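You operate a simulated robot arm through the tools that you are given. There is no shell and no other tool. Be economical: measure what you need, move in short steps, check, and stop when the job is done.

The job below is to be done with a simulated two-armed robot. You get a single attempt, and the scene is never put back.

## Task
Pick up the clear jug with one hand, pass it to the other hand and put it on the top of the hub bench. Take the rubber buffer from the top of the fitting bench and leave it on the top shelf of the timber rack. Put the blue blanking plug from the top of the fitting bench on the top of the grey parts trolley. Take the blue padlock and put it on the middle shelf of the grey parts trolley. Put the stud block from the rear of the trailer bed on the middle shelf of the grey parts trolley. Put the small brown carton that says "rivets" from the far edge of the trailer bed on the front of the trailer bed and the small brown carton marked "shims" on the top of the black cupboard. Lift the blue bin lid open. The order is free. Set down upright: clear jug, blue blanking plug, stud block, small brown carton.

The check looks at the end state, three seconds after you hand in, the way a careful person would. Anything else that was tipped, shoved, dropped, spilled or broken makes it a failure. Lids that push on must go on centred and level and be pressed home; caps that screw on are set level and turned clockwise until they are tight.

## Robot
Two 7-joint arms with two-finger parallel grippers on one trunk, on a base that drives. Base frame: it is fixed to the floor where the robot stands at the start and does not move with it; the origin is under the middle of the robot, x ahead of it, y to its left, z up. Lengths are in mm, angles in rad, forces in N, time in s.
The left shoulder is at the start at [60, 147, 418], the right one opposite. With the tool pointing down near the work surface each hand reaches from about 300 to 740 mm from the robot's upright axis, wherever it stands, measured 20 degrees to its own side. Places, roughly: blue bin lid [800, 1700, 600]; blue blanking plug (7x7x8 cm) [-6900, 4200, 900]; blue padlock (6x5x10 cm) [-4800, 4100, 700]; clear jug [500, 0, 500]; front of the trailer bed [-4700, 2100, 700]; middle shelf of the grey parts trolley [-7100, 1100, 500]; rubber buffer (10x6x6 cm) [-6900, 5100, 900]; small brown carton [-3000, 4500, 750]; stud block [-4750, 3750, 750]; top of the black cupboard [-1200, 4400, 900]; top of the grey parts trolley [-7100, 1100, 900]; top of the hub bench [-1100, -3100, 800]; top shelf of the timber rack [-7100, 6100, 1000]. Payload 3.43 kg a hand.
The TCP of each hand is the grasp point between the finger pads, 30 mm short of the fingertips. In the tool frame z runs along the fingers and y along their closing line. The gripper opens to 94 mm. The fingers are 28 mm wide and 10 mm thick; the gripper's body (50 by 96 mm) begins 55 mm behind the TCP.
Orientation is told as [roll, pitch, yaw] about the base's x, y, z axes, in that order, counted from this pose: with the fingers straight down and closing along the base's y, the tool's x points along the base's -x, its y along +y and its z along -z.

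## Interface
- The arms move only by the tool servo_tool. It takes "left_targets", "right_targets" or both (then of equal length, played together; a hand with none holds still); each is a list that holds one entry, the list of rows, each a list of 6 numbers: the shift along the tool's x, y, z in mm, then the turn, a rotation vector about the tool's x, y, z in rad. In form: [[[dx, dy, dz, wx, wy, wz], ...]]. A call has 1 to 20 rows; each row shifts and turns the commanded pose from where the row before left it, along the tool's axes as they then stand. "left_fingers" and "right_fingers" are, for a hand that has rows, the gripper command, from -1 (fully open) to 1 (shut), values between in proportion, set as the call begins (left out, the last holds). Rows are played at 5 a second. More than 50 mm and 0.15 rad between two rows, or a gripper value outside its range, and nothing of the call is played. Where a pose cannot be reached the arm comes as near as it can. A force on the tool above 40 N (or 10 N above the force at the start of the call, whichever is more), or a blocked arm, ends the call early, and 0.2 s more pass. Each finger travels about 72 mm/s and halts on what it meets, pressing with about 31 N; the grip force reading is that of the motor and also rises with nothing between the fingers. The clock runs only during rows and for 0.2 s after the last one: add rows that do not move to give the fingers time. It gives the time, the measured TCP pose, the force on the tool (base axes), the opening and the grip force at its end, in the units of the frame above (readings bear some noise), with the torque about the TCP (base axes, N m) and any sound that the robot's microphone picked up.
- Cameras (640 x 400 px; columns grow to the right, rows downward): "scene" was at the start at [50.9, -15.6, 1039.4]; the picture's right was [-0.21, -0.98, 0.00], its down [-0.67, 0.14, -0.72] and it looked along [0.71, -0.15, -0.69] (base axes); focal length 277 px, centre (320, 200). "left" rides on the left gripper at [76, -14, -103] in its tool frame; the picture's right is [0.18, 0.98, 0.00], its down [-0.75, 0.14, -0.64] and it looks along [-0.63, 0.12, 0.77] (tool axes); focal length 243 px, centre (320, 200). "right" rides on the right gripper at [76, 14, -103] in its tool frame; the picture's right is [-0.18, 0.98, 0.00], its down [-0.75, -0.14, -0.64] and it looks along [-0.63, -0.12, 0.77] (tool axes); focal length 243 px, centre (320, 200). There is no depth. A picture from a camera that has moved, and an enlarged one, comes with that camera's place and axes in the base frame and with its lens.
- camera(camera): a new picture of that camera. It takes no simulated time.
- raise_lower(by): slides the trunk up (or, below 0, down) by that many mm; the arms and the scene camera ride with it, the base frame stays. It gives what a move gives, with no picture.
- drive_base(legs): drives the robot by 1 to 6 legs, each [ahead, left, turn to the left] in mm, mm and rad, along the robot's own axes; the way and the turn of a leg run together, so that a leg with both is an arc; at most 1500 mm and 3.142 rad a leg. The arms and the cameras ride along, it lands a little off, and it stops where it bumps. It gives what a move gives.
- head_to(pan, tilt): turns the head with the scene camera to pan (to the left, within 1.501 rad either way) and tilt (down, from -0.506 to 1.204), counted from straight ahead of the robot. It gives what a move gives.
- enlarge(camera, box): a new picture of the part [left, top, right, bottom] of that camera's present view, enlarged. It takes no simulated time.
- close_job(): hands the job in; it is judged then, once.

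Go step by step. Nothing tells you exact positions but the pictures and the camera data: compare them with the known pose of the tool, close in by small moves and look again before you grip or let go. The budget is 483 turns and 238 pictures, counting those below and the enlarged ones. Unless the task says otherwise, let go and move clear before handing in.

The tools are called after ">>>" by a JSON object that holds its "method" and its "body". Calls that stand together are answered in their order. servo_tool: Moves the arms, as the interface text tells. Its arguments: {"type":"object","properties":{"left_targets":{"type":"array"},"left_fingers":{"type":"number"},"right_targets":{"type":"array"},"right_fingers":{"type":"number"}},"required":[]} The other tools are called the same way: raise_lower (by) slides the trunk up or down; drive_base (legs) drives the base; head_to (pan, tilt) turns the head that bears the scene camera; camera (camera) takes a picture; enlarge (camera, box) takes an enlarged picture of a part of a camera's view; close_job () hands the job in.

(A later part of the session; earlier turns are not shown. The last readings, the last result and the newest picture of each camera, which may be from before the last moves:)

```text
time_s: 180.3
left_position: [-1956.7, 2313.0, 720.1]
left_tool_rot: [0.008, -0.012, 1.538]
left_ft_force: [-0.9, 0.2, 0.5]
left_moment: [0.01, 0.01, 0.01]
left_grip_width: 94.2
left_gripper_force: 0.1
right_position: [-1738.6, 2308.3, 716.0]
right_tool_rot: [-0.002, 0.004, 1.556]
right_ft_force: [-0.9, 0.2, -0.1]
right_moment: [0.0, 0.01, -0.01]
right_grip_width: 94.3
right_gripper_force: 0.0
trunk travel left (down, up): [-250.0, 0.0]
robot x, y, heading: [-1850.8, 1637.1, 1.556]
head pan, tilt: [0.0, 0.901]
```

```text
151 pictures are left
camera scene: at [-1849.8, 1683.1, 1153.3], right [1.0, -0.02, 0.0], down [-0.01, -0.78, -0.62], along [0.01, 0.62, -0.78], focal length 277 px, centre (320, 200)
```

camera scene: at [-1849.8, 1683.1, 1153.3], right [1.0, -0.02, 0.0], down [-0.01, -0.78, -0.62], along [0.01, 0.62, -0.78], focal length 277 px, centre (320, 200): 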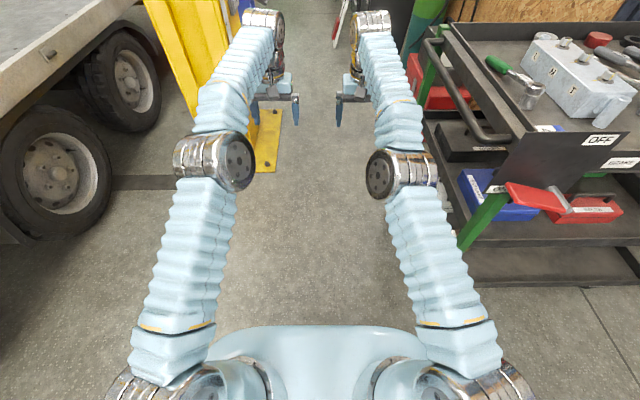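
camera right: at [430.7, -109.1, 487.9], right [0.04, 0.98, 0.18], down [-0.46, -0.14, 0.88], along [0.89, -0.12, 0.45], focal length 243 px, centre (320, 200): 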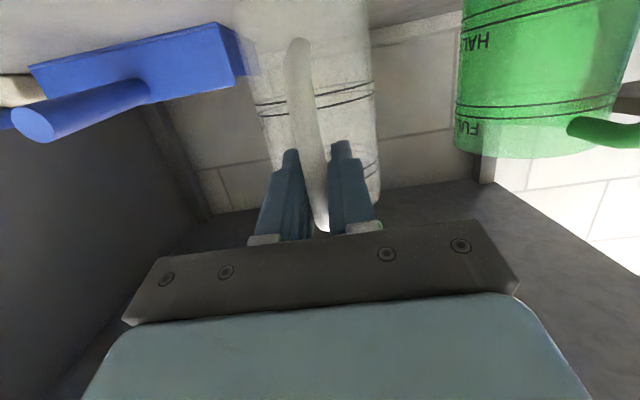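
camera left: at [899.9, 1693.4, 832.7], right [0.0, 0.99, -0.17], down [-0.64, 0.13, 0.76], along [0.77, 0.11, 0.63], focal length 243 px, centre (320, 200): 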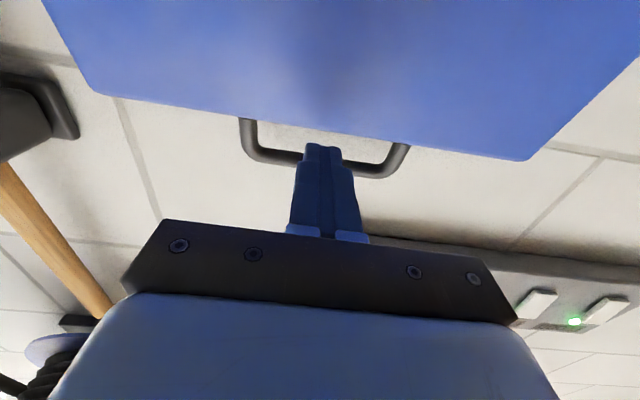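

The arms are now narrow. I'll pass at x≈-1805.

>>> {"method": "drive_base", "body": {"legs": [[0, -45, 0.01], [1000, 0, 0]]}}

>>> {"method": "camera", "body": {"camera": "scene"}}

```text
time_s: 186.0
left_position: [-1926.2, 3313.3, 719.9]
left_tool_rot: [0.005, -0.01, 1.559]
left_ft_force: [0.5, -0.7, 0.1]
left_moment: [0.01, -0.01, 0.01]
left_grip_width: 93.8
left_gripper_force: 0.1
right_position: [-1707.7, 3312.8, 717.7]
right_tool_rot: [0.0, -0.001, 1.574]
right_ft_force: [0.2, -0.3, 0.6]
right_moment: [0.01, 0.0, -0.01]
right_grip_width: 93.9
right_gripper_force: 0.2
trunk travel left (down, up): [-250.0, 0.0]
robot x, y, heading: [-1806.9, 2639.1, 1.579]
head pan, tilt: [0.0, 0.901]
```

```text
150 pictures are left
camera scene: at [-1806.6, 2685.0, 1153.3], right [1.0, 0.01, 0.0], down [0.01, -0.78, -0.62], along [0.0, 0.62, -0.78], focal length 277 px, centre (320, 200)
```

scene: 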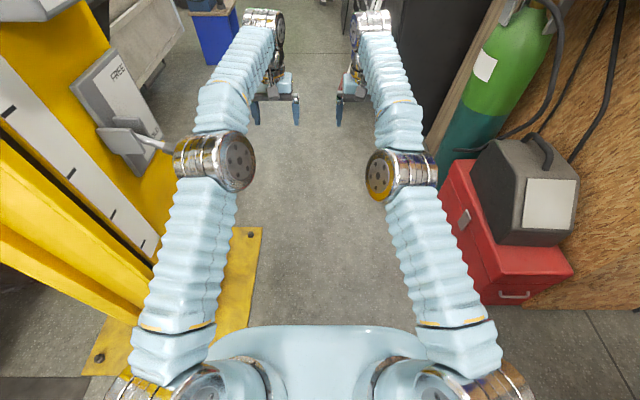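

The left elbow passes close to a small lever on the post; I'll look closely before moving on.

>>> {"method": "enlarge", "body": {"camera": "scene", "box": [60, 80, 300, 230]}}

>>> {"method": "head_to", "body": {"pan": 0.8, "tilt": 0.7}}

>>> {"method": "camera", "body": {"camera": "scene"}}

```text
2.67 times, centred on (180, 155) of scene
camera zoom: at [-1806.6, 2685.0, 1153.3], right [1.0, 0.01, 0.0], down [0.01, -0.78, -0.62], along [0.0, 0.62, -0.78], focal length 738 px, centre (693, 320)
```

zoom: 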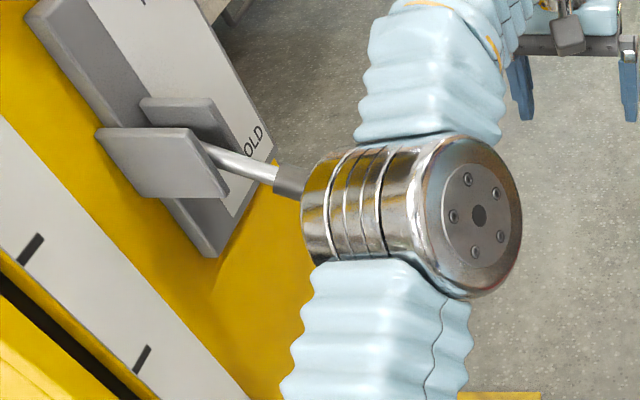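

```text
time_s: 187.1
left_position: [-1925.8, 3312.8, 719.0]
left_tool_rot: [0.007, -0.01, 1.559]
left_ft_force: [0.4, -0.9, 0.2]
left_moment: [0.03, 0.01, -0.01]
left_grip_width: 93.9
left_gripper_force: 0.0
right_position: [-1708.4, 3312.4, 718.1]
right_tool_rot: [0.0, 0.001, 1.577]
right_ft_force: [-0.3, -0.3, -0.6]
right_moment: [0.02, -0.02, 0.0]
right_grip_width: 94.0
right_gripper_force: 0.1
trunk travel left (down, up): [-250.0, 0.0]
robot x, y, heading: [-1807.8, 2635.8, 1.579]
head pan, tilt: [0.799, 0.7]
```

```text
148 pictures are left
camera scene: at [-1867.3, 2668.4, 1169.4], right [0.69, 0.72, 0.0], down [0.46, -0.45, -0.76], along [-0.55, 0.53, -0.64], focal length 277 px, centre (320, 200)
```

scene: 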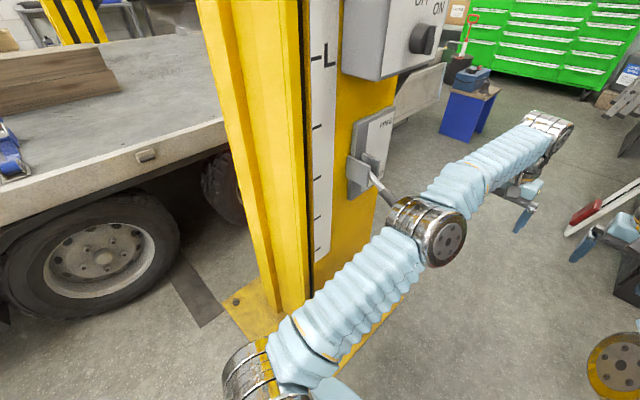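

The lever tip is within a few mm of the elbow's side. I'll shift 30 mm to the right, and then continue north.

>>> {"method": "drive_base", "body": {"legs": [[0, -30, 0], [350, 0, 0]]}}

>>> {"method": "camera", "body": {"camera": "scene"}}

```text
time_s: 189.8
left_position: [-1897.4, 3662.3, 719.2]
left_tool_rot: [0.008, -0.009, 1.557]
left_ft_force: [0.2, 0.6, 0.0]
left_moment: [0.0, 0.0, -0.01]
left_grip_width: 94.2
left_gripper_force: 0.1
right_position: [-1677.8, 3663.7, 716.8]
right_tool_rot: [0.001, 0.0, 1.573]
right_ft_force: [-0.2, 1.2, -0.8]
right_moment: [-0.02, 0.04, 0.02]
right_grip_width: 93.8
right_gripper_force: 0.0
trunk travel left (down, up): [-250.0, 0.0]
robot x, y, heading: [-1777.4, 2984.6, 1.57]
head pan, tilt: [0.799, 0.7]
```

```text
147 pictures are left
camera scene: at [-1839.5, 3018.8, 1169.4], right [0.69, 0.72, 0.0], down [0.46, -0.45, -0.76], along [-0.55, 0.53, -0.64], focal length 277 px, centre (320, 200)
```

scene: 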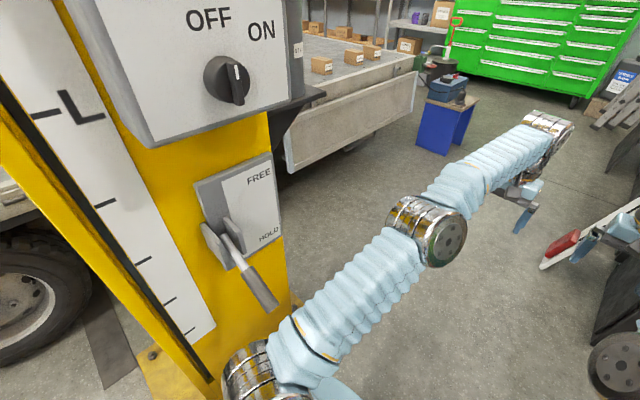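

Clear of the lever. Several brown cartons stand at the trailer's rear east edge. I'll drive on north and view them.

>>> {"method": "drive_base", "body": {"legs": [[850, 0, 0], [100, 330, 0]]}}

>>> {"method": "head_to", "body": {"pan": 1.1, "tilt": 0.35}}

>>> {"method": "camera", "body": {"camera": "scene"}}

>>> {"method": "head_to", "body": {"pan": -0.9, "tilt": 0.35}}

>>> {"method": "camera", "body": {"camera": "scene"}}

```text
time_s: 196.2
left_position: [-2233.2, 4607.4, 719.3]
left_tool_rot: [0.009, -0.011, 1.558]
left_ft_force: [0.4, 0.7, -0.5]
left_moment: [-0.02, -0.02, -0.01]
left_grip_width: 94.3
left_gripper_force: 0.0
right_position: [-2015.2, 4606.1, 717.1]
right_tool_rot: [0.0, 0.0, 1.576]
right_ft_force: [0.8, -0.8, 0.5]
right_moment: [-0.03, 0.01, 0.01]
right_grip_width: 94.3
right_gripper_force: 0.1
trunk travel left (down, up): [-250.0, 0.0]
robot x, y, heading: [-2112.6, 3931.2, 1.575]
head pan, tilt: [0.799, 0.7]
```

```text
time_s: 197.0
left_position: [-2233.8, 4606.5, 720.9]
left_tool_rot: [0.007, -0.01, 1.558]
left_ft_force: [0.2, -0.6, 0.3]
left_moment: [-0.01, 0.01, -0.02]
left_grip_width: 94.3
left_gripper_force: 0.0
right_position: [-2013.9, 4607.0, 717.5]
right_tool_rot: [0.0, 0.002, 1.576]
right_ft_force: [-0.2, 0.1, -0.3]
right_moment: [-0.01, -0.03, 0.04]
right_grip_width: 94.0
right_gripper_force: 0.0
trunk travel left (down, up): [-250.0, 0.0]
robot x, y, heading: [-2111.6, 3931.4, 1.572]
head pan, tilt: [1.1, 0.351]
```

```text
146 pictures are left
camera scene: at [-2196.9, 3945.1, 1200.8], right [0.45, 0.89, 0.0], down [0.31, -0.15, -0.94], along [-0.84, 0.42, -0.34], focal length 277 px, centre (320, 200)
```

scene: 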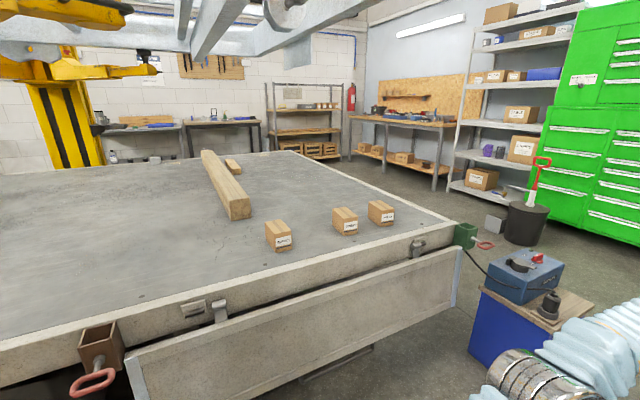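

```text
time_s: 198.9
left_position: [-2233.4, 4606.0, 720.7]
left_tool_rot: [0.005, -0.011, 1.558]
left_ft_force: [-0.2, -0.3, 0.3]
left_moment: [-0.01, -0.03, 0.0]
left_grip_width: 94.1
left_gripper_force: 0.0
right_position: [-2014.2, 4604.8, 716.8]
right_tool_rot: [-0.001, 0.001, 1.575]
right_ft_force: [0.7, 0.4, 0.8]
right_moment: [0.04, -0.03, -0.02]
right_grip_width: 94.1
right_gripper_force: 0.2
trunk travel left (down, up): [-250.0, 0.0]
robot x, y, heading: [-2112.9, 3929.5, 1.579]
head pan, tilt: [-0.901, 0.351]
```

```text
145 pictures are left
camera scene: at [-2041.1, 3961.7, 1200.8], right [0.63, -0.78, 0.0], down [-0.27, -0.22, -0.94], along [0.73, 0.59, -0.34], focal length 277 px, centre (320, 200)
```

scene: 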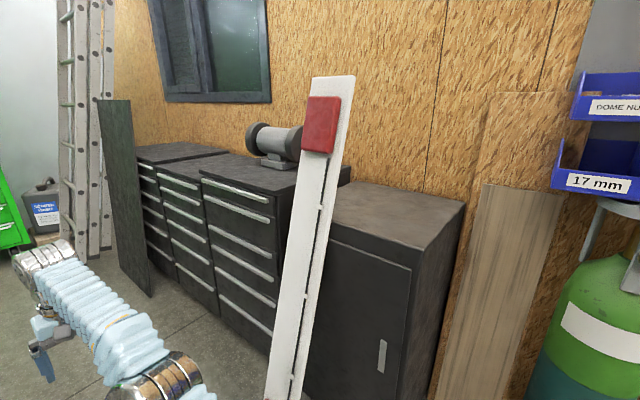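

I see three small labelled cartons on the trailer bed and the black cupboard (with a white board leaning at its left). I'll read the labels.

>>> {"method": "head_to", "body": {"pan": 1.1, "tilt": 0.35}}

>>> {"method": "enlarge", "body": {"camera": "scene", "box": [250, 180, 410, 280]}}

```text
time_s: 200.9
left_position: [-2233.7, 4606.2, 720.4]
left_tool_rot: [0.006, -0.013, 1.559]
left_ft_force: [0.1, 0.5, 0.3]
left_moment: [-0.05, -0.02, -0.01]
left_grip_width: 93.6
left_gripper_force: 0.0
right_position: [-2014.9, 4606.5, 715.8]
right_tool_rot: [-0.001, 0.0, 1.576]
right_ft_force: [-0.3, -0.3, -0.5]
right_moment: [0.0, 0.0, -0.01]
right_grip_width: 94.0
right_gripper_force: 0.0
trunk travel left (down, up): [-250.0, 0.0]
robot x, y, heading: [-2112.4, 3931.7, 1.577]
head pan, tilt: [1.1, 0.351]
```

```text
4.00 times, centred on (330, 230) of scene
camera zoom: at [-2196.9, 3945.1, 1200.8], right [0.45, 0.89, 0.0], down [0.31, -0.15, -0.94], along [-0.84, 0.42, -0.34], focal length 1106 px, centre (280, 80)
```

zoom: 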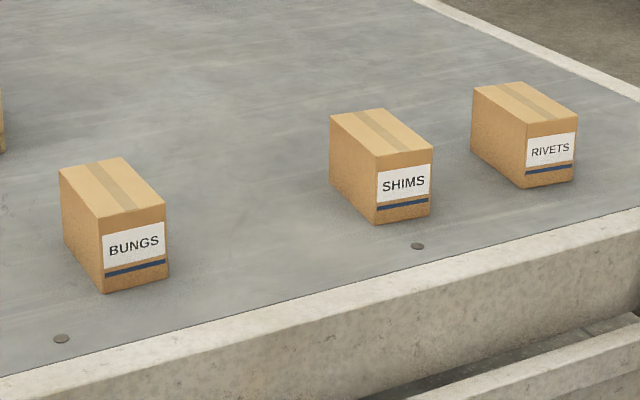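

Shims is the middle carton (y≈4507), rivets the northern one (y≈4702). I'll turn to face west and line up with them.

>>> {"method": "drive_base", "body": {"legs": [[0, 0, 1.565], [0, -640, 0]]}}

>>> {"method": "head_to", "body": {"pan": 0, "tilt": 0.6}}

>>> {"method": "camera", "body": {"camera": "scene"}}

```text
time_s: 208.3
left_position: [-2795.0, 4447.5, 720.4]
left_tool_rot: [0.006, -0.013, 3.137]
left_ft_force: [-0.2, -0.4, -0.6]
left_moment: [0.04, 0.0, 0.02]
left_grip_width: 94.0
left_gripper_force: 0.1
right_position: [-2796.5, 4666.0, 717.3]
right_tool_rot: [-0.001, -0.001, -3.132]
right_ft_force: [0.2, 0.2, -0.1]
right_moment: [0.04, -0.03, -0.01]
right_grip_width: 93.9
right_gripper_force: 0.1
trunk travel left (down, up): [-250.0, 0.0]
robot x, y, heading: [-2122.1, 4571.5, -3.134]
head pan, tilt: [1.1, 0.351]
```

```text
time_s: 209.6
left_position: [-2795.7, 4447.8, 720.0]
left_tool_rot: [0.007, -0.011, 3.138]
left_ft_force: [-0.2, 0.8, 0.7]
left_moment: [-0.02, 0.03, 0.03]
left_grip_width: 93.9
left_gripper_force: 0.0
right_position: [-2797.0, 4666.6, 717.0]
right_tool_rot: [0.0, -0.001, -3.131]
right_ft_force: [-0.2, -0.1, 0.3]
right_moment: [0.01, 0.02, -0.03]
right_grip_width: 94.3
right_gripper_force: 0.1
trunk travel left (down, up): [-250.0, 0.0]
robot x, y, heading: [-2119.6, 4573.0, -3.131]
head pan, tilt: [0.0, 0.6]
```

```text
143 pictures are left
camera scene: at [-2179.9, 4571.7, 1178.1], right [-0.01, 1.0, 0.0], down [0.56, 0.01, -0.83], along [-0.82, -0.01, -0.56], focal length 277 px, centre (320, 200)
```

scene: 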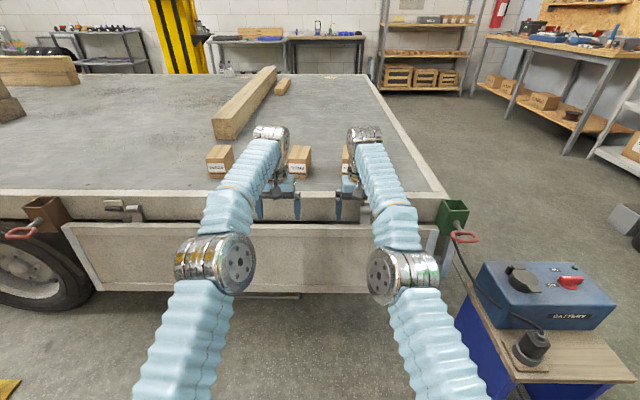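

I'll raise and pull in both hands a bit, then drive forward to the bed edge.

>>> {"method": "servo_tool", "body": {"left_targets": [[[30, 0, -38, 0, 0, 0], [30, 0, -38, 0, 0, 0], [30, 0, -38, 0, 0, 0], [30, 0, -38, 0, 0, 0]]], "right_targets": [[[30, 0, -38, 0, 0, 0], [30, 0, -38, 0, 0, 0], [30, 0, -38, 0, 0, 0], [30, 0, -38, 0, 0, 0]]]}}

>>> {"method": "drive_base", "body": {"legs": [[340, 0, 0]]}}

>>> {"method": "camera", "body": {"camera": "left"}}

>>> {"method": "camera", "body": {"camera": "right"}}

>>> {"method": "camera", "body": {"camera": "scene"}}

```text
time_s: 210.6
left_position: [-2673.6, 4447.0, 870.2]
left_tool_rot: [0.007, -0.008, 3.136]
left_ft_force: [-0.5, 0.4, -0.3]
left_moment: [0.0, -0.04, 0.03]
left_grip_width: 93.9
left_gripper_force: 0.0
right_position: [-2688.1, 4664.3, 873.7]
right_tool_rot: [-0.001, 0.002, -3.13]
right_ft_force: [-0.7, -0.4, -0.7]
right_moment: [0.02, -0.02, -0.01]
right_grip_width: 94.0
right_gripper_force: 0.0
right hand out of reach, approached as far as the arm can: row 1, 2
trunk travel left (down, up): [-250.0, 0.0]
robot x, y, heading: [-2116.8, 4572.1, -3.129]
head pan, tilt: [0.0, 0.6]
```

```text
time_s: 212.8
left_position: [-3014.8, 4443.5, 871.4]
left_tool_rot: [0.006, -0.011, 3.136]
left_ft_force: [-0.6, 0.2, 0.0]
left_moment: [-0.02, 0.01, 0.02]
left_grip_width: 94.0
left_gripper_force: 0.1
right_position: [-3028.9, 4659.7, 874.2]
right_tool_rot: [0.0, 0.0, -3.132]
right_ft_force: [0.4, -0.5, 0.3]
right_moment: [0.0, 0.04, 0.03]
right_grip_width: 93.8
right_gripper_force: 0.1
trunk travel left (down, up): [-250.0, 0.0]
robot x, y, heading: [-2461.6, 4564.0, -3.126]
head pan, tilt: [0.0, 0.6]
```

```text
142 pictures are left
camera left: at [-2939.0, 4457.5, 972.2], right [0.18, -0.98, 0.01], down [-0.75, -0.13, 0.65], along [-0.64, -0.12, -0.76], focal length 243 px, centre (320, 200)
```

left: 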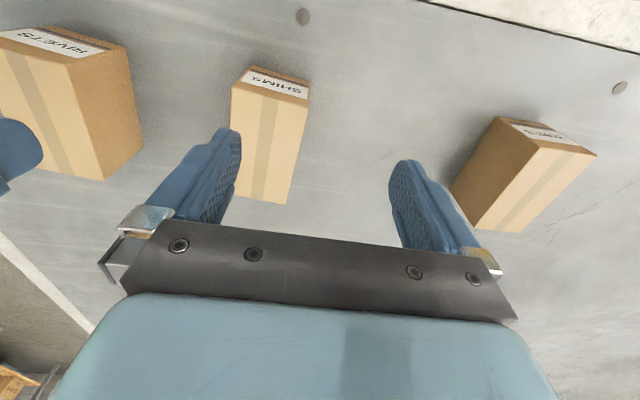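

```text
141 pictures are left
camera right: at [-2951.4, 4645.2, 977.3], right [-0.17, -0.98, 0.0], down [-0.76, 0.13, 0.64], along [-0.63, 0.11, -0.77], focal length 243 px, centre (320, 200)
```

right: 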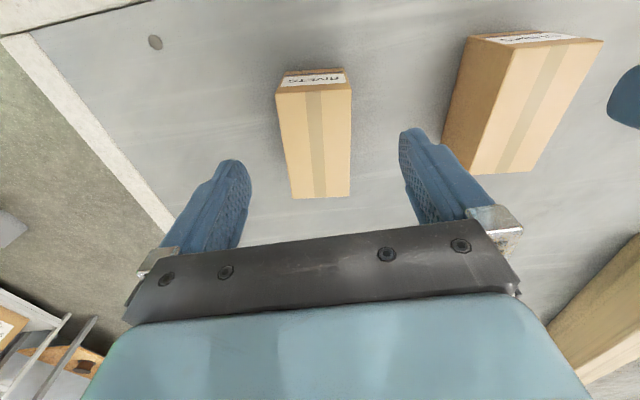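

```text
140 pictures are left
camera scene: at [-2521.3, 4567.2, 1178.1], right [-0.01, 1.0, 0.0], down [0.56, 0.01, -0.83], along [-0.82, -0.01, -0.56], focal length 277 px, centre (320, 200)
```

scene: 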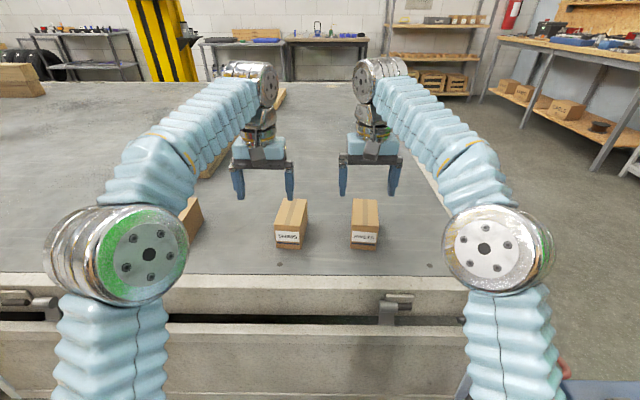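

Carton tops are at z≈784: rivets centre [-3046, 4666], shims centre [-3042, 4486]. I'll lower both hands over their cartons, stopping partway to check.

>>> {"method": "servo_tool", "body": {"left_targets": [[[-15, -21, 0, 0, 0, 0], [-14, -21, 0, 0, 0, 0], [0, 0, 25, 0, 0, 0], [0, 0, 25, 0, 0, 0], [0, 0, 0, 0, 0, 0]]], "right_targets": [[[-10, -3, 0, 0, 0, 0], [-10, -3, 0, 0, 0, 0], [0, 0, 25, 0, 0, 0], [0, 0, 25, 0, 0, 0], [0, 0, 0, 0, 0, 0]]]}}

>>> {"method": "camera", "body": {"camera": "left"}}

>>> {"method": "camera", "body": {"camera": "right"}}

```text
time_s: 214.0
left_position: [-3044.2, 4484.3, 821.2]
left_tool_rot: [0.009, -0.011, 3.136]
left_ft_force: [0.2, -0.5, 0.1]
left_moment: [0.01, 0.0, 0.05]
left_grip_width: 93.9
left_gripper_force: 0.0
right_position: [-3047.8, 4665.9, 822.6]
right_tool_rot: [-0.001, 0.0, -3.131]
right_ft_force: [-0.9, 1.0, 0.6]
right_moment: [-0.01, 0.02, 0.02]
right_grip_width: 94.0
right_gripper_force: 0.1
trunk travel left (down, up): [-250.0, 0.0]
robot x, y, heading: [-2464.9, 4567.3, -3.126]
head pan, tilt: [0.0, 0.6]
```

```text
139 pictures are left
camera left: at [-2968.1, 4498.8, 922.4], right [0.18, -0.98, 0.0], down [-0.75, -0.13, 0.65], along [-0.64, -0.12, -0.76], focal length 243 px, centre (320, 200)
```

left: 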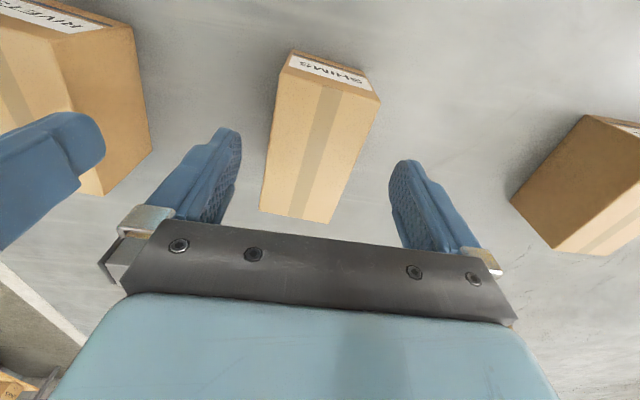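

```text
138 pictures are left
camera right: at [-2971.6, 4650.4, 926.7], right [-0.17, -0.98, 0.0], down [-0.76, 0.13, 0.64], along [-0.63, 0.11, -0.77], focal length 243 px, centre (320, 200)
```

right: 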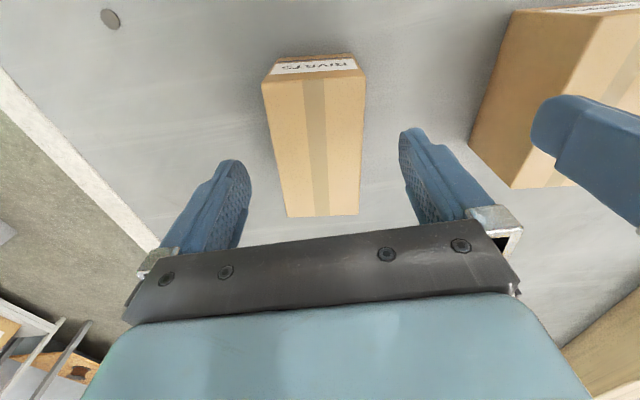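

Both hands are centred over their cartons; each carton is turned by about 0.08 rad, so I'll turn the hands to match, descend and grip.

>>> {"method": "servo_tool", "body": {"left_targets": [[[0, -3, 16, 0, 0, 0.08], [0, 0, 25, 0, 0, 0], [0, 0, 25, 0, 0, 0], [0, 0, 0, 0, 0, 0]]], "right_targets": [[[0, 2, 16, 0, 0, 0.08], [0, 0, 25, 0, 0, 0], [0, 0, 25, 0, 0, 0], [0, 0, 0, 0, 0, 0]]]}}

>>> {"method": "servo_tool", "body": {"left_targets": [[[0, 0, 0, 0, 0, 0], [0, 0, 0, 0, 0, 0], [0, 0, 0, 0, 0, 0], [0, 0, 0, 0, 0, 0]]], "right_targets": [[[0, 0, 0, 0, 0, 0], [0, 0, 0, 0, 0, 0], [0, 0, 0, 0, 0, 0], [0, 0, 0, 0, 0, 0]]], "left_fingers": 1, "right_fingers": 1}}

>>> {"method": "servo_tool", "body": {"left_targets": [[[0, 0, -20, 0, 0, 0], [0, 0, -30, 0, 0, 0], [0, 0, -40, 0, 0, 0], [0, 0, -20, 0, 0, 0]]], "right_targets": [[[0, 0, -20, 0, 0, 0], [0, 0, -30, 0, 0, 0], [0, 0, -40, 0, 0, 0], [0, 0, -20, 0, 0, 0]]]}}

>>> {"method": "camera", "body": {"camera": "scene"}}

```text
time_s: 215.0
left_position: [-3046.2, 4486.6, 754.7]
left_tool_rot: [0.007, -0.008, 3.056]
left_ft_force: [0.2, 0.3, 0.8]
left_moment: [0.02, 0.0, 0.02]
left_grip_width: 94.1
left_gripper_force: 0.1
right_position: [-3048.0, 4664.0, 756.7]
right_tool_rot: [0.001, -0.001, 3.073]
right_ft_force: [1.0, 0.3, 0.2]
right_moment: [0.0, 0.0, -0.01]
right_grip_width: 94.0
right_gripper_force: 0.0
trunk travel left (down, up): [-250.0, 0.0]
robot x, y, heading: [-2464.9, 4564.7, -3.126]
head pan, tilt: [0.0, 0.6]
```

```text
time_s: 216.0
left_position: [-3045.7, 4487.1, 755.6]
left_tool_rot: [0.006, -0.009, 3.056]
left_ft_force: [2.3, -0.1, 0.2]
left_moment: [0.08, 0.07, 0.02]
left_grip_width: 66.3
left_gripper_force: 31.3
right_position: [-3048.2, 4664.1, 757.3]
right_tool_rot: [-0.001, -0.001, 3.073]
right_ft_force: [-0.4, 1.1, -0.1]
right_moment: [0.05, 0.04, -0.08]
right_grip_width: 67.1
right_gripper_force: 30.9
trunk travel left (down, up): [-250.0, 0.0]
robot x, y, heading: [-2462.9, 4566.9, -3.129]
head pan, tilt: [0.0, 0.6]
```

```text
time_s: 217.0
left_position: [-3045.4, 4488.5, 864.9]
left_tool_rot: [0.006, -0.009, 3.057]
left_ft_force: [-0.2, 0.6, -2.8]
left_moment: [-0.01, -0.08, 0.02]
left_grip_width: 66.1
left_gripper_force: 30.8
right_position: [-3048.6, 4664.1, 867.5]
right_tool_rot: [-0.001, -0.001, 3.072]
right_ft_force: [-0.2, -0.5, -3.6]
right_moment: [-0.02, -0.08, -0.01]
right_grip_width: 67.1
right_gripper_force: 31.3
trunk travel left (down, up): [-250.0, 0.0]
robot x, y, heading: [-2463.6, 4569.4, -3.13]
head pan, tilt: [0.0, 0.6]
```

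```text
137 pictures are left
camera scene: at [-2521.9, 4567.3, 1178.0], right [-0.01, 1.0, 0.0], down [0.57, 0.01, -0.82], along [-0.82, -0.01, -0.57], focal length 277 px, centre (320, 200)
```

scene: 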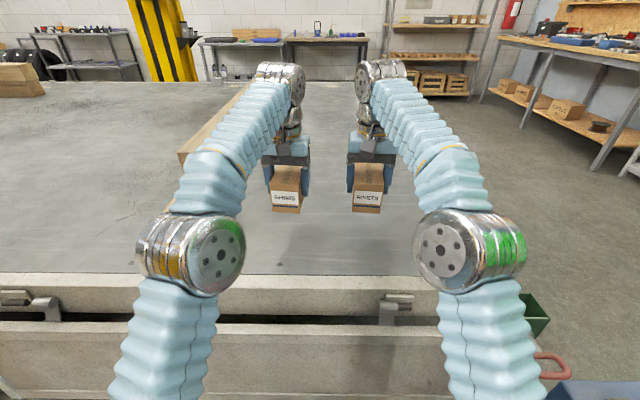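

Both cartons are held. I'll back away, slide south and turn to face the cupboard.

>>> {"method": "drive_base", "body": {"legs": [[-265, 0, 0], [0, 370, 0], [0, 0, 3.13]]}}

>>> {"method": "head_to", "body": {"pan": 0, "tilt": 0.5}}

>>> {"method": "camera", "body": {"camera": "scene"}}

```text
time_s: 228.2
left_position: [-1608.7, 4261.5, 862.7]
left_tool_rot: [0.007, -0.009, -0.111]
left_ft_force: [-0.9, 0.0, -3.7]
left_moment: [0.02, 0.08, -0.03]
left_grip_width: 66.4
left_gripper_force: 31.1
right_position: [-1610.6, 4084.4, 867.8]
right_tool_rot: [0.002, -0.001, -0.096]
right_ft_force: [-0.3, 0.4, -4.6]
right_moment: [0.02, 0.05, -0.02]
right_grip_width: 66.1
right_gripper_force: 30.8
trunk travel left (down, up): [-250.0, 0.0]
robot x, y, heading: [-2192.7, 4198.0, -0.016]
head pan, tilt: [0.0, 0.6]
```

```text
time_s: 228.8
left_position: [-1608.3, 4260.5, 862.4]
left_tool_rot: [0.007, -0.008, -0.11]
left_ft_force: [-0.3, 0.6, -2.7]
left_moment: [0.02, 0.06, 0.04]
left_grip_width: 66.2
left_gripper_force: 30.8
right_position: [-1610.4, 4084.7, 869.1]
right_tool_rot: [-0.001, -0.001, -0.097]
right_ft_force: [-0.2, 0.0, -4.0]
right_moment: [0.0, 0.07, -0.01]
right_grip_width: 66.5
right_gripper_force: 30.9
trunk travel left (down, up): [-250.0, 0.0]
robot x, y, heading: [-2192.0, 4196.9, -0.01]
head pan, tilt: [0.0, 0.499]
```

```text
136 pictures are left
camera scene: at [-2131.3, 4198.6, 1187.1], right [-0.01, -1.0, 0.0], down [-0.48, 0.01, -0.88], along [0.88, -0.01, -0.48], focal length 277 px, centre (320, 200)
```

scene: 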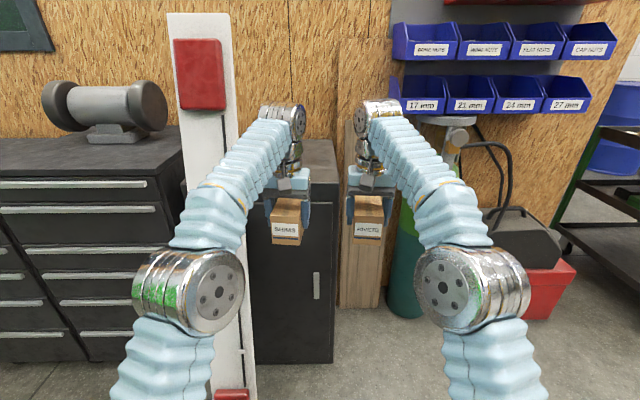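

The cupboard top is at z≈840, front edge x≈-1417, free from y 4140 to 4400. I'll lift the shims carton, retract the rivets one, and approach.

>>> {"method": "servo_tool", "body": {"left_targets": [[[12, 0, -15, 0, 0, 0], [12, 0, -15, 0, 0, 0], [12, 0, -15, 0, 0, 0], [9, 0, 0, 0, 0, 0]]], "right_targets": [[[30, 0, 0, 0, 0, 0], [30, 0, 0, 0, 0, 0], [30, 0, 0, 0, 0, 0], [30, 0, 0, 0, 0, 0]]]}}

>>> {"method": "drive_base", "body": {"legs": [[220, 0, 0]]}}

>>> {"method": "head_to", "body": {"pan": 0.2, "tilt": 0.75}}

>>> {"method": "camera", "body": {"camera": "scene"}}

>>> {"method": "camera", "body": {"camera": "left"}}

```text
time_s: 229.8
left_position: [-1655.6, 4265.2, 908.2]
left_tool_rot: [0.01, -0.009, -0.111]
left_ft_force: [-0.3, 0.8, -3.7]
left_moment: [0.0, 0.07, 0.02]
left_grip_width: 66.5
left_gripper_force: 31.0
right_position: [-1730.6, 4096.0, 869.1]
right_tool_rot: [0.0, 0.001, -0.096]
right_ft_force: [0.7, 0.1, -4.0]
right_moment: [-0.01, 0.09, 0.01]
right_grip_width: 66.5
right_gripper_force: 31.0
trunk travel left (down, up): [-250.0, 0.0]
robot x, y, heading: [-2194.8, 4197.5, -0.016]
head pan, tilt: [0.0, 0.499]
```

```text
time_s: 231.5
left_position: [-1433.2, 4263.3, 908.4]
left_tool_rot: [0.01, -0.01, -0.113]
left_ft_force: [-5.0, 2.1, 8.6]
left_moment: [0.49, 0.07, 0.16]
left_grip_width: 66.2
left_gripper_force: 31.0
right_position: [-1510.0, 4092.3, 868.1]
right_tool_rot: [0.001, -0.001, -0.096]
right_ft_force: [0.1, -0.1, -4.0]
right_moment: [0.0, 0.06, -0.02]
right_grip_width: 66.4
right_gripper_force: 30.8
trunk travel left (down, up): [-250.0, 0.0]
robot x, y, heading: [-1972.5, 4196.1, -0.018]
head pan, tilt: [0.0, 0.499]
```

```text
time_s: 232.3
left_position: [-1432.5, 4263.8, 907.7]
left_tool_rot: [0.01, -0.01, -0.112]
left_ft_force: [-7.0, 2.1, 2.1]
left_moment: [0.19, 0.19, 0.21]
left_grip_width: 66.4
left_gripper_force: 30.7
right_position: [-1509.4, 4092.6, 867.6]
right_tool_rot: [-0.002, 0.001, -0.097]
right_ft_force: [-0.2, 0.1, -3.6]
right_moment: [0.03, 0.04, -0.06]
right_grip_width: 66.2
right_gripper_force: 31.5
trunk travel left (down, up): [-250.0, 0.0]
robot x, y, heading: [-1972.1, 4194.2, -0.013]
head pan, tilt: [0.201, 0.75]
```

```text
135 pictures are left
camera scene: at [-1919.5, 4212.2, 1165.3], right [0.19, -0.98, 0.0], down [-0.67, -0.13, -0.73], along [0.72, 0.14, -0.68], focal length 277 px, centre (320, 200)
```

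scene: 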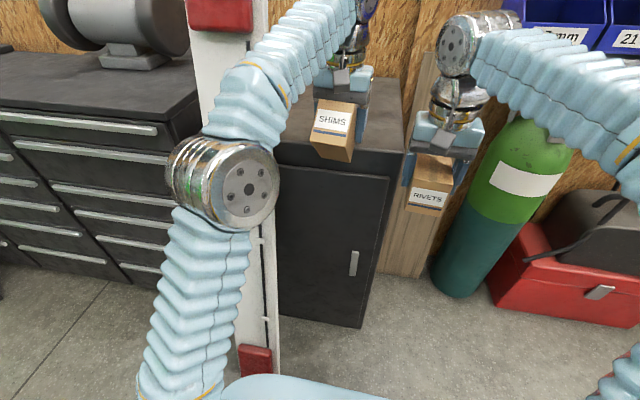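

```text
134 pictures are left
camera left: at [-1511.9, 4256.2, 1010.3], right [-0.07, 1.0, 0.01], down [0.76, 0.05, 0.65], along [0.65, 0.05, -0.76], focal length 243 px, centre (320, 200)
```

left: 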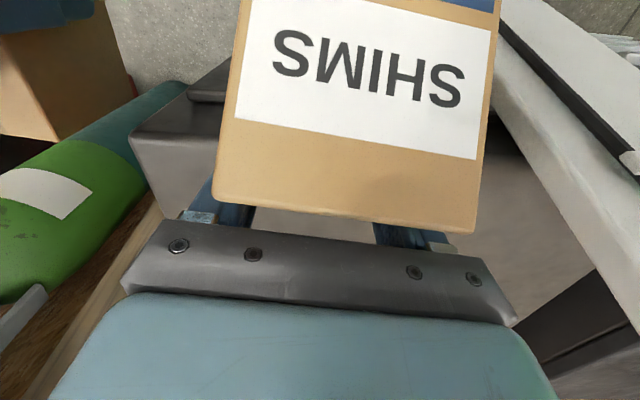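

The carton touched the cupboard's front edge, so the top is higher than I estimated, and it has tilted in the grip. I'll back off and look.

>>> {"method": "drive_base", "body": {"legs": [[-160, 0, 0]]}}

>>> {"method": "head_to", "body": {"pan": 0.1, "tilt": 0.55}}

>>> {"method": "camera", "body": {"camera": "scene"}}

>>> {"method": "camera", "body": {"camera": "left"}}

```text
time_s: 233.7
left_position: [-1593.1, 4265.3, 907.5]
left_tool_rot: [0.009, -0.01, -0.111]
left_ft_force: [0.5, -0.7, -3.4]
left_moment: [-0.02, -0.09, -0.04]
left_grip_width: 66.4
left_gripper_force: 30.5
right_position: [-1670.5, 4095.3, 868.1]
right_tool_rot: [0.0, 0.001, -0.094]
right_ft_force: [-0.5, 0.2, -4.3]
right_moment: [0.01, 0.06, -0.04]
right_grip_width: 66.5
right_gripper_force: 30.9
trunk travel left (down, up): [-250.0, 0.0]
robot x, y, heading: [-2132.5, 4198.9, -0.014]
head pan, tilt: [0.201, 0.75]
```

```text
time_s: 234.5
left_position: [-1592.7, 4264.6, 907.7]
left_tool_rot: [0.008, -0.01, -0.111]
left_ft_force: [-0.5, -0.7, -3.7]
left_moment: [-0.02, -0.15, -0.03]
left_grip_width: 66.2
left_gripper_force: 30.9
right_position: [-1669.2, 4094.5, 867.7]
right_tool_rot: [0.0, 0.002, -0.095]
right_ft_force: [0.0, 0.8, -4.2]
right_moment: [0.04, 0.02, -0.01]
right_grip_width: 66.2
right_gripper_force: 30.6
trunk travel left (down, up): [-250.0, 0.0]
robot x, y, heading: [-2133.5, 4194.9, -0.011]
head pan, tilt: [0.099, 0.55]
```

```text
133 pictures are left
camera scene: at [-2071.7, 4206.7, 1182.5], right [0.09, -1.0, 0.0], down [-0.52, -0.05, -0.85], along [0.85, 0.07, -0.52], focal length 277 px, centre (320, 200)
```

scene: 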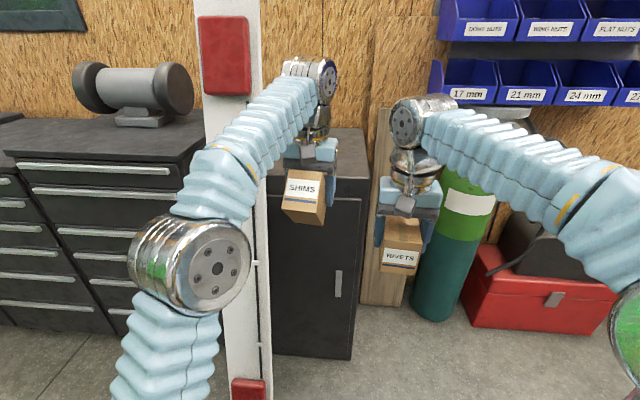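

```text
132 pictures are left
camera left: at [-1672.2, 4258.8, 1009.8], right [-0.07, 1.0, 0.01], down [0.76, 0.05, 0.65], along [0.65, 0.05, -0.76], focal length 243 px, centre (320, 200)
```

left: 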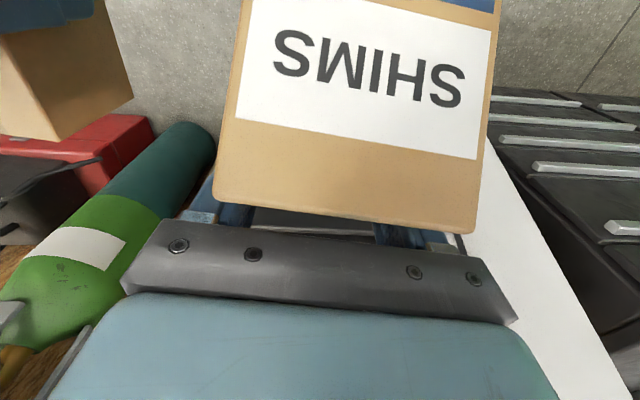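

I'll zoom on the cupboard top for a better height estimate.

>>> {"method": "enlarge", "body": {"camera": "scene", "box": [240, 100, 480, 250]}}

```text
2.67 times, centred on (360, 175) of scene
camera zoom: at [-2071.7, 4206.7, 1182.5], right [0.09, -1.0, 0.0], down [-0.52, -0.05, -0.85], along [0.85, 0.07, -0.52], focal length 738 px, centre (213, 267)
```

zoom: 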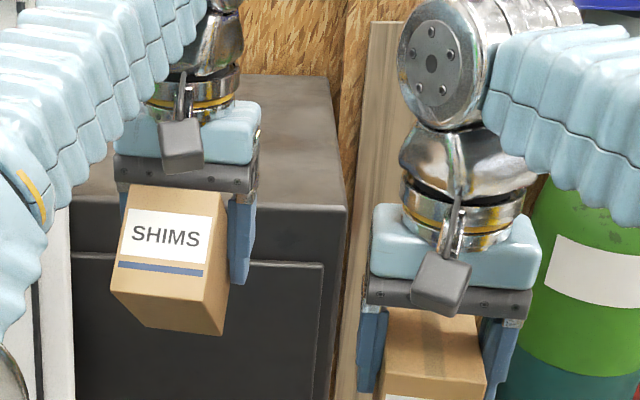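

The true front top edge reads z≈865–870. I'll raise the left hand to about 946 and go in again.

>>> {"method": "servo_tool", "body": {"left_targets": [[[13, 0, -10, 0, 0, 0], [13, 0, -10, 0, 0, 0], [13, 0, -10, 0, 0, 0], [13, 0, -10, 0, 0, 0], [0, 0, 0, 0, 0, 0]]]}}

>>> {"method": "drive_base", "body": {"legs": [[200, 0, 0]]}}

>>> {"method": "head_to", "body": {"pan": 0.15, "tilt": 0.5}}

>>> {"method": "camera", "body": {"camera": "scene"}}

```text
time_s: 235.7
left_position: [-1645.2, 4269.6, 946.2]
left_tool_rot: [0.009, -0.01, -0.11]
left_ft_force: [-0.3, 0.7, -4.0]
left_moment: [0.01, -0.1, 0.0]
left_grip_width: 66.3
left_gripper_force: 31.4
right_position: [-1670.1, 4094.2, 867.4]
right_tool_rot: [0.001, 0.001, -0.094]
right_ft_force: [-0.9, 0.1, -3.6]
right_moment: [0.01, 0.06, -0.02]
right_grip_width: 66.3
right_gripper_force: 30.9
trunk travel left (down, up): [-250.0, 0.0]
robot x, y, heading: [-2131.1, 4197.2, -0.015]
head pan, tilt: [0.099, 0.55]
```

```text
time_s: 237.3
left_position: [-1462.8, 4272.2, 945.2]
left_tool_rot: [0.011, -0.008, -0.094]
left_ft_force: [0.7, 0.3, -4.1]
left_moment: [-0.02, -0.13, -0.01]
left_grip_width: 66.2
left_gripper_force: 31.4
right_position: [-1484.3, 4095.3, 866.2]
right_tool_rot: [-0.002, 0.004, -0.082]
right_ft_force: [-0.5, 0.1, -2.9]
right_moment: [-0.01, 0.1, 0.0]
right_grip_width: 66.4
right_gripper_force: 30.8
trunk travel left (down, up): [-250.0, 0.0]
robot x, y, heading: [-1951.8, 4192.2, 0.005]
head pan, tilt: [0.099, 0.55]
stopped in leg 1: the robot was blocked; the commanded pose is now the measured one
```

```text
time_s: 237.9
left_position: [-1462.7, 4273.2, 946.3]
left_tool_rot: [0.01, -0.007, -0.094]
left_ft_force: [0.1, -0.3, -3.8]
left_moment: [0.0, -0.16, 0.0]
left_grip_width: 66.3
left_gripper_force: 30.9
right_position: [-1485.6, 4095.2, 867.0]
right_tool_rot: [-0.002, 0.002, -0.082]
right_ft_force: [-0.2, 0.2, -5.1]
right_moment: [0.02, 0.08, 0.0]
right_grip_width: 66.4
right_gripper_force: 31.2
trunk travel left (down, up): [-250.0, 0.0]
robot x, y, heading: [-1947.0, 4192.7, 0.001]
head pan, tilt: [0.15, 0.499]
```

```text
130 pictures are left
camera scene: at [-1888.6, 4206.8, 1187.1], right [0.15, -0.99, 0.0], down [-0.47, -0.07, -0.88], along [0.87, 0.13, -0.48], focal length 277 px, centre (320, 200)
```

scene: 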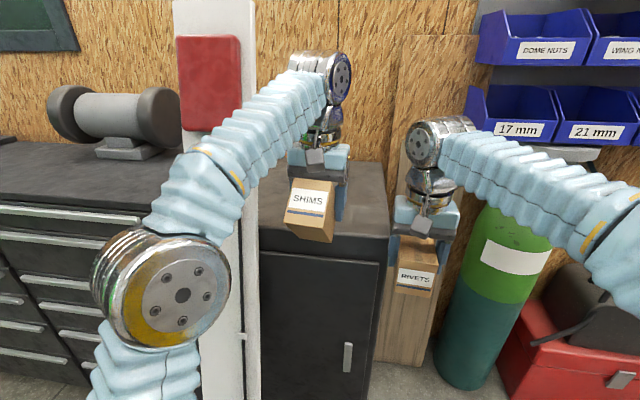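

The base met the foot of the leaning board at the left. I'll back off, shift south by 160 mm and move the left hand outwards instead.

>>> {"method": "drive_base", "body": {"legs": [[-70, 0, 0], [0, -160, 0]]}}

>>> {"method": "servo_tool", "body": {"left_targets": [[[0, 30, 0, 0, 0, 0], [0, 30, 0, 0, 0, 0], [0, 30, 0, 0, 0, 0], [0, 30, 0, 0, 0, 0], [0, 0, 0, 0, 0, 0]]]}}

>>> {"method": "drive_base", "body": {"legs": [[130, 0, 0]]}}

>>> {"method": "head_to", "body": {"pan": 0.4, "tilt": 0.7}}

>>> {"method": "camera", "body": {"camera": "scene"}}

```text
time_s: 239.9
left_position: [-1534.2, 4114.0, 945.7]
left_tool_rot: [0.012, -0.008, -0.097]
left_ft_force: [0.7, 0.0, -2.7]
left_moment: [-0.02, -0.12, 0.01]
left_grip_width: 66.3
left_gripper_force: 31.0
right_position: [-1554.9, 3936.7, 866.4]
right_tool_rot: [-0.003, 0.004, -0.083]
right_ft_force: [-0.5, -0.4, -3.9]
right_moment: [0.0, 0.08, 0.0]
right_grip_width: 66.3
right_gripper_force: 30.5
trunk travel left (down, up): [-250.0, 0.0]
robot x, y, heading: [-2019.3, 4030.3, -0.002]
head pan, tilt: [0.15, 0.499]
```

```text
time_s: 241.1
left_position: [-1522.7, 4233.6, 946.6]
left_tool_rot: [0.011, -0.006, -0.096]
left_ft_force: [0.7, 0.5, -4.6]
left_moment: [-0.02, -0.14, 0.02]
left_grip_width: 66.4
left_gripper_force: 31.1
right_position: [-1556.9, 3936.8, 864.8]
right_tool_rot: [-0.002, 0.003, -0.084]
right_ft_force: [0.2, -0.1, -4.3]
right_moment: [-0.01, 0.04, 0.03]
right_grip_width: 66.3
right_gripper_force: 30.8
trunk travel left (down, up): [-250.0, 0.0]
robot x, y, heading: [-2017.9, 4030.0, 0.002]
head pan, tilt: [0.15, 0.499]
```

```text
time_s: 242.4
left_position: [-1390.3, 4232.2, 948.1]
left_tool_rot: [0.01, -0.007, -0.097]
left_ft_force: [0.0, 0.8, -4.0]
left_moment: [-0.01, -0.14, -0.01]
left_grip_width: 66.3
left_gripper_force: 31.0
right_position: [-1425.3, 3936.8, 867.1]
right_tool_rot: [-0.002, 0.005, -0.083]
right_ft_force: [0.1, 0.4, -4.1]
right_moment: [0.05, 0.08, 0.02]
right_grip_width: 66.2
right_gripper_force: 31.1
trunk travel left (down, up): [-250.0, 0.0]
robot x, y, heading: [-1891.3, 4033.2, -0.004]
head pan, tilt: [0.15, 0.499]
```

```text
time_s: 243.2
left_position: [-1390.9, 4233.3, 946.8]
left_tool_rot: [0.011, -0.008, -0.096]
left_ft_force: [-0.2, 0.4, -4.0]
left_moment: [0.02, -0.11, -0.03]
left_grip_width: 65.9
left_gripper_force: 31.2
right_position: [-1425.4, 3936.6, 866.0]
right_tool_rot: [-0.003, 0.004, -0.084]
right_ft_force: [0.4, 1.2, -3.9]
right_moment: [0.0, 0.09, 0.0]
right_grip_width: 66.4
right_gripper_force: 31.3
trunk travel left (down, up): [-250.0, 0.0]
robot x, y, heading: [-1885.7, 4036.8, -0.0]
head pan, tilt: [0.4, 0.7]
```

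```text
129 pictures are left
camera scene: at [-1840.2, 4067.7, 1169.5], right [0.39, -0.92, 0.0], down [-0.59, -0.25, -0.76], along [0.7, 0.3, -0.64], focal length 277 px, centre (320, 200)
```

scene: 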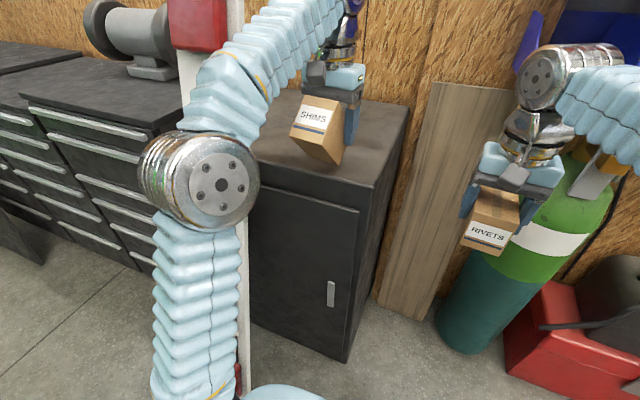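

Clear now. I'll drive another 50 mm forward and look from the wrist before lowering.

>>> {"method": "drive_base", "body": {"legs": [[55, 0, 0]]}}

>>> {"method": "camera", "body": {"camera": "scene"}}

>>> {"method": "camera", "body": {"camera": "left"}}

```text
time_s: 244.1
left_position: [-1335.4, 4233.3, 946.9]
left_tool_rot: [0.011, -0.007, -0.094]
left_ft_force: [-0.2, 0.1, -3.3]
left_moment: [0.01, -0.09, -0.01]
left_grip_width: 66.3
left_gripper_force: 31.0
right_position: [-1369.2, 3936.0, 867.8]
right_tool_rot: [-0.001, 0.004, -0.083]
right_ft_force: [-1.1, 0.2, -4.3]
right_moment: [0.01, 0.08, -0.04]
right_grip_width: 66.2
right_gripper_force: 30.6
trunk travel left (down, up): [-250.0, 0.0]
robot x, y, heading: [-1835.6, 4035.3, 0.003]
head pan, tilt: [0.4, 0.7]
```

```text
128 pictures are left
camera scene: at [-1784.6, 4067.7, 1169.4], right [0.39, -0.92, 0.0], down [-0.59, -0.25, -0.76], along [0.7, 0.3, -0.64], focal length 277 px, centre (320, 200)
```

scene: 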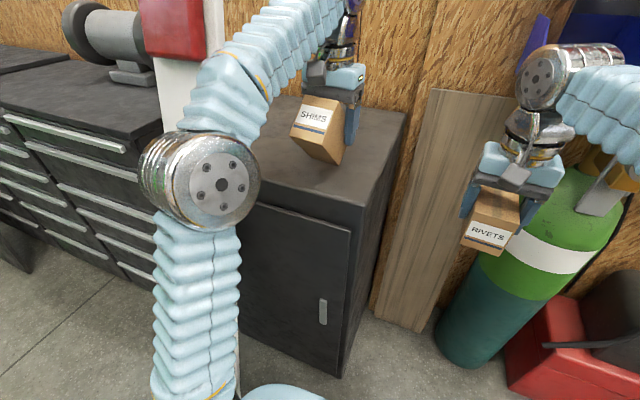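

```text
127 pictures are left
camera left: at [-1415.0, 4225.0, 1048.7], right [-0.09, 1.0, 0.01], down [0.76, 0.06, 0.65], along [0.65, 0.06, -0.76], focal length 243 px, centre (320, 200)
```

left: 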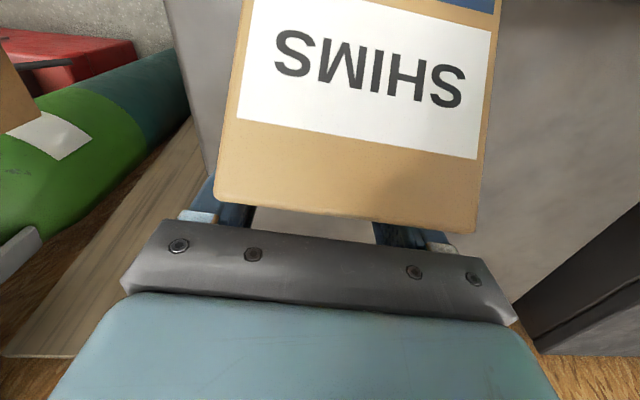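

The carton is over the cupboard top. I'll lower slowly until it touches and levels.

>>> {"method": "servo_tool", "body": {"left_targets": [[[0, 0, 5, 0, 0, 0], [0, 0, 5, 0, 0, 0], [0, 0, 5, 0, 0, 0], [0, 0, 5, 0, 0, 0], [0, 0, 4, 0, 0, 0], [0, 0, 4, 0, 0, 0], [0, 0, 0, 0, 0, 0]]]}}

>>> {"method": "enlarge", "body": {"camera": "scene", "box": [240, 60, 440, 185]}}

```text
time_s: 245.8
left_position: [-1337.0, 4233.8, 921.0]
left_tool_rot: [0.008, -0.015, -0.094]
left_ft_force: [-1.7, 0.1, 13.9]
left_moment: [-0.49, 0.49, -0.1]
left_grip_width: 66.4
left_gripper_force: 31.0
right_position: [-1369.1, 3936.1, 864.6]
right_tool_rot: [-0.001, 0.004, -0.082]
right_ft_force: [-0.1, -0.1, -5.0]
right_moment: [0.03, 0.0, 0.03]
right_grip_width: 66.2
right_gripper_force: 30.8
trunk travel left (down, up): [-250.0, 0.0]
robot x, y, heading: [-1834.8, 4031.6, 0.004]
head pan, tilt: [0.4, 0.7]
stopped in row 7 (left hand): the force on the tool passed its limit at 41 N (the readings are from after the stop); the commanded pose is now the measured one
```

```text
3.20 times, centred on (340, 122) of scene
camera zoom: at [-1785.8, 4067.5, 1169.0], right [0.39, -0.92, 0.0], down [-0.59, -0.25, -0.77], along [0.7, 0.3, -0.64], focal length 885 px, centre (256, 448)
```

zoom: 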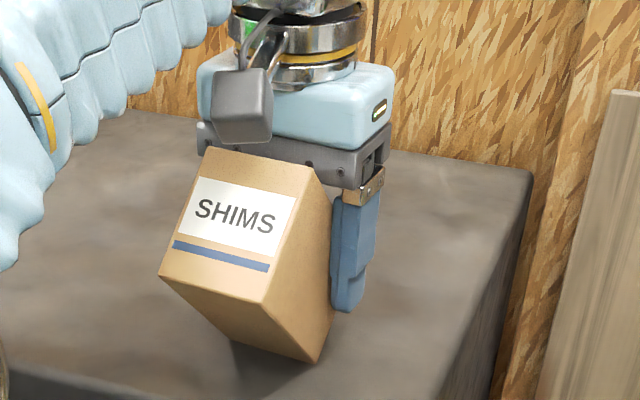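

The carton is tilted about 45° with its far end down. I'll level it by tilting the hand forward the same amount, then set it down.

>>> {"method": "servo_tool", "body": {"left_targets": [[[0, 0, -10, 0, 0, 0], [0, 0, -6, 0, -0.1, 0], [0, 0, 0, 0, -0.1, 0], [0, 0, 0, 0, -0.1, 0], [0, 0, 0, 0, -0.1, 0], [0, 0, 0, 0, -0.1, 0], [0, 0, 0, 0, -0.1, 0], [0, 0, 0, 0, -0.1, 0], [0, 0, 0, 0, -0.1, 0], [0, 0, 0, 0, 0, 0]]]}}

>>> {"method": "enlarge", "body": {"camera": "scene", "box": [240, 60, 440, 185]}}

>>> {"method": "camera", "body": {"camera": "left"}}

```text
time_s: 248.1
left_position: [-1336.4, 4233.7, 936.6]
left_tool_rot: [0.012, -0.812, -0.104]
left_ft_force: [-0.1, 0.1, -3.3]
left_moment: [-0.03, -0.08, 0.0]
left_grip_width: 66.4
left_gripper_force: 31.2
right_position: [-1369.4, 3935.7, 865.9]
right_tool_rot: [-0.001, 0.004, -0.085]
right_ft_force: [-0.4, 0.0, -4.1]
right_moment: [0.05, 0.06, 0.03]
right_grip_width: 66.1
right_gripper_force: 31.3
trunk travel left (down, up): [-250.0, 0.0]
robot x, y, heading: [-1830.6, 4035.7, -0.0]
head pan, tilt: [0.4, 0.7]
```

```text
3.20 times, centred on (340, 122) of scene
camera zoom: at [-1784.6, 4067.9, 1169.4], right [0.39, -0.92, 0.0], down [-0.59, -0.25, -0.76], along [0.7, 0.3, -0.64], focal length 885 px, centre (256, 448)
```

zoom: 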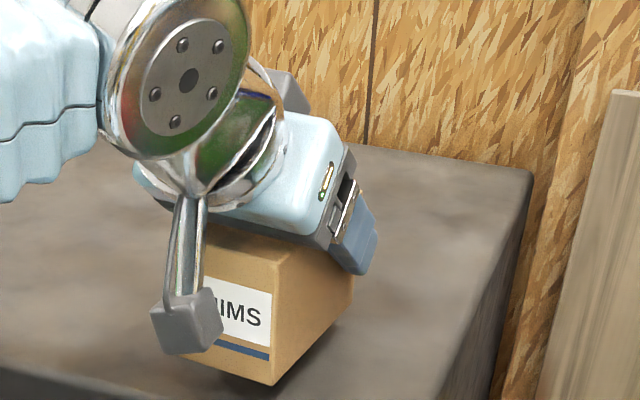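

```text
124 pictures are left
camera left: at [-1464.6, 4230.9, 951.0], right [-0.03, 0.99, -0.12], down [0.06, 0.13, 0.99], along [1.0, 0.02, -0.07], focal length 243 px, centre (320, 200)
```

left: 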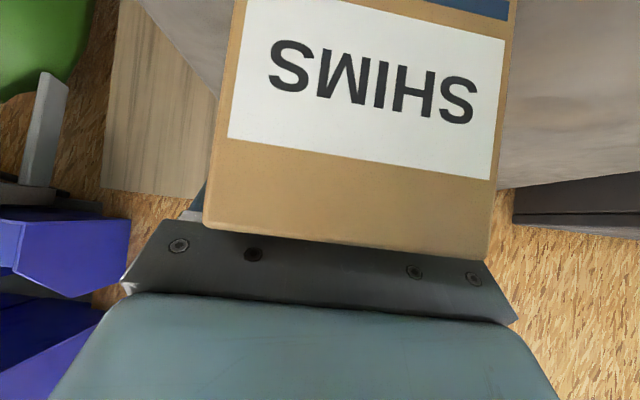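

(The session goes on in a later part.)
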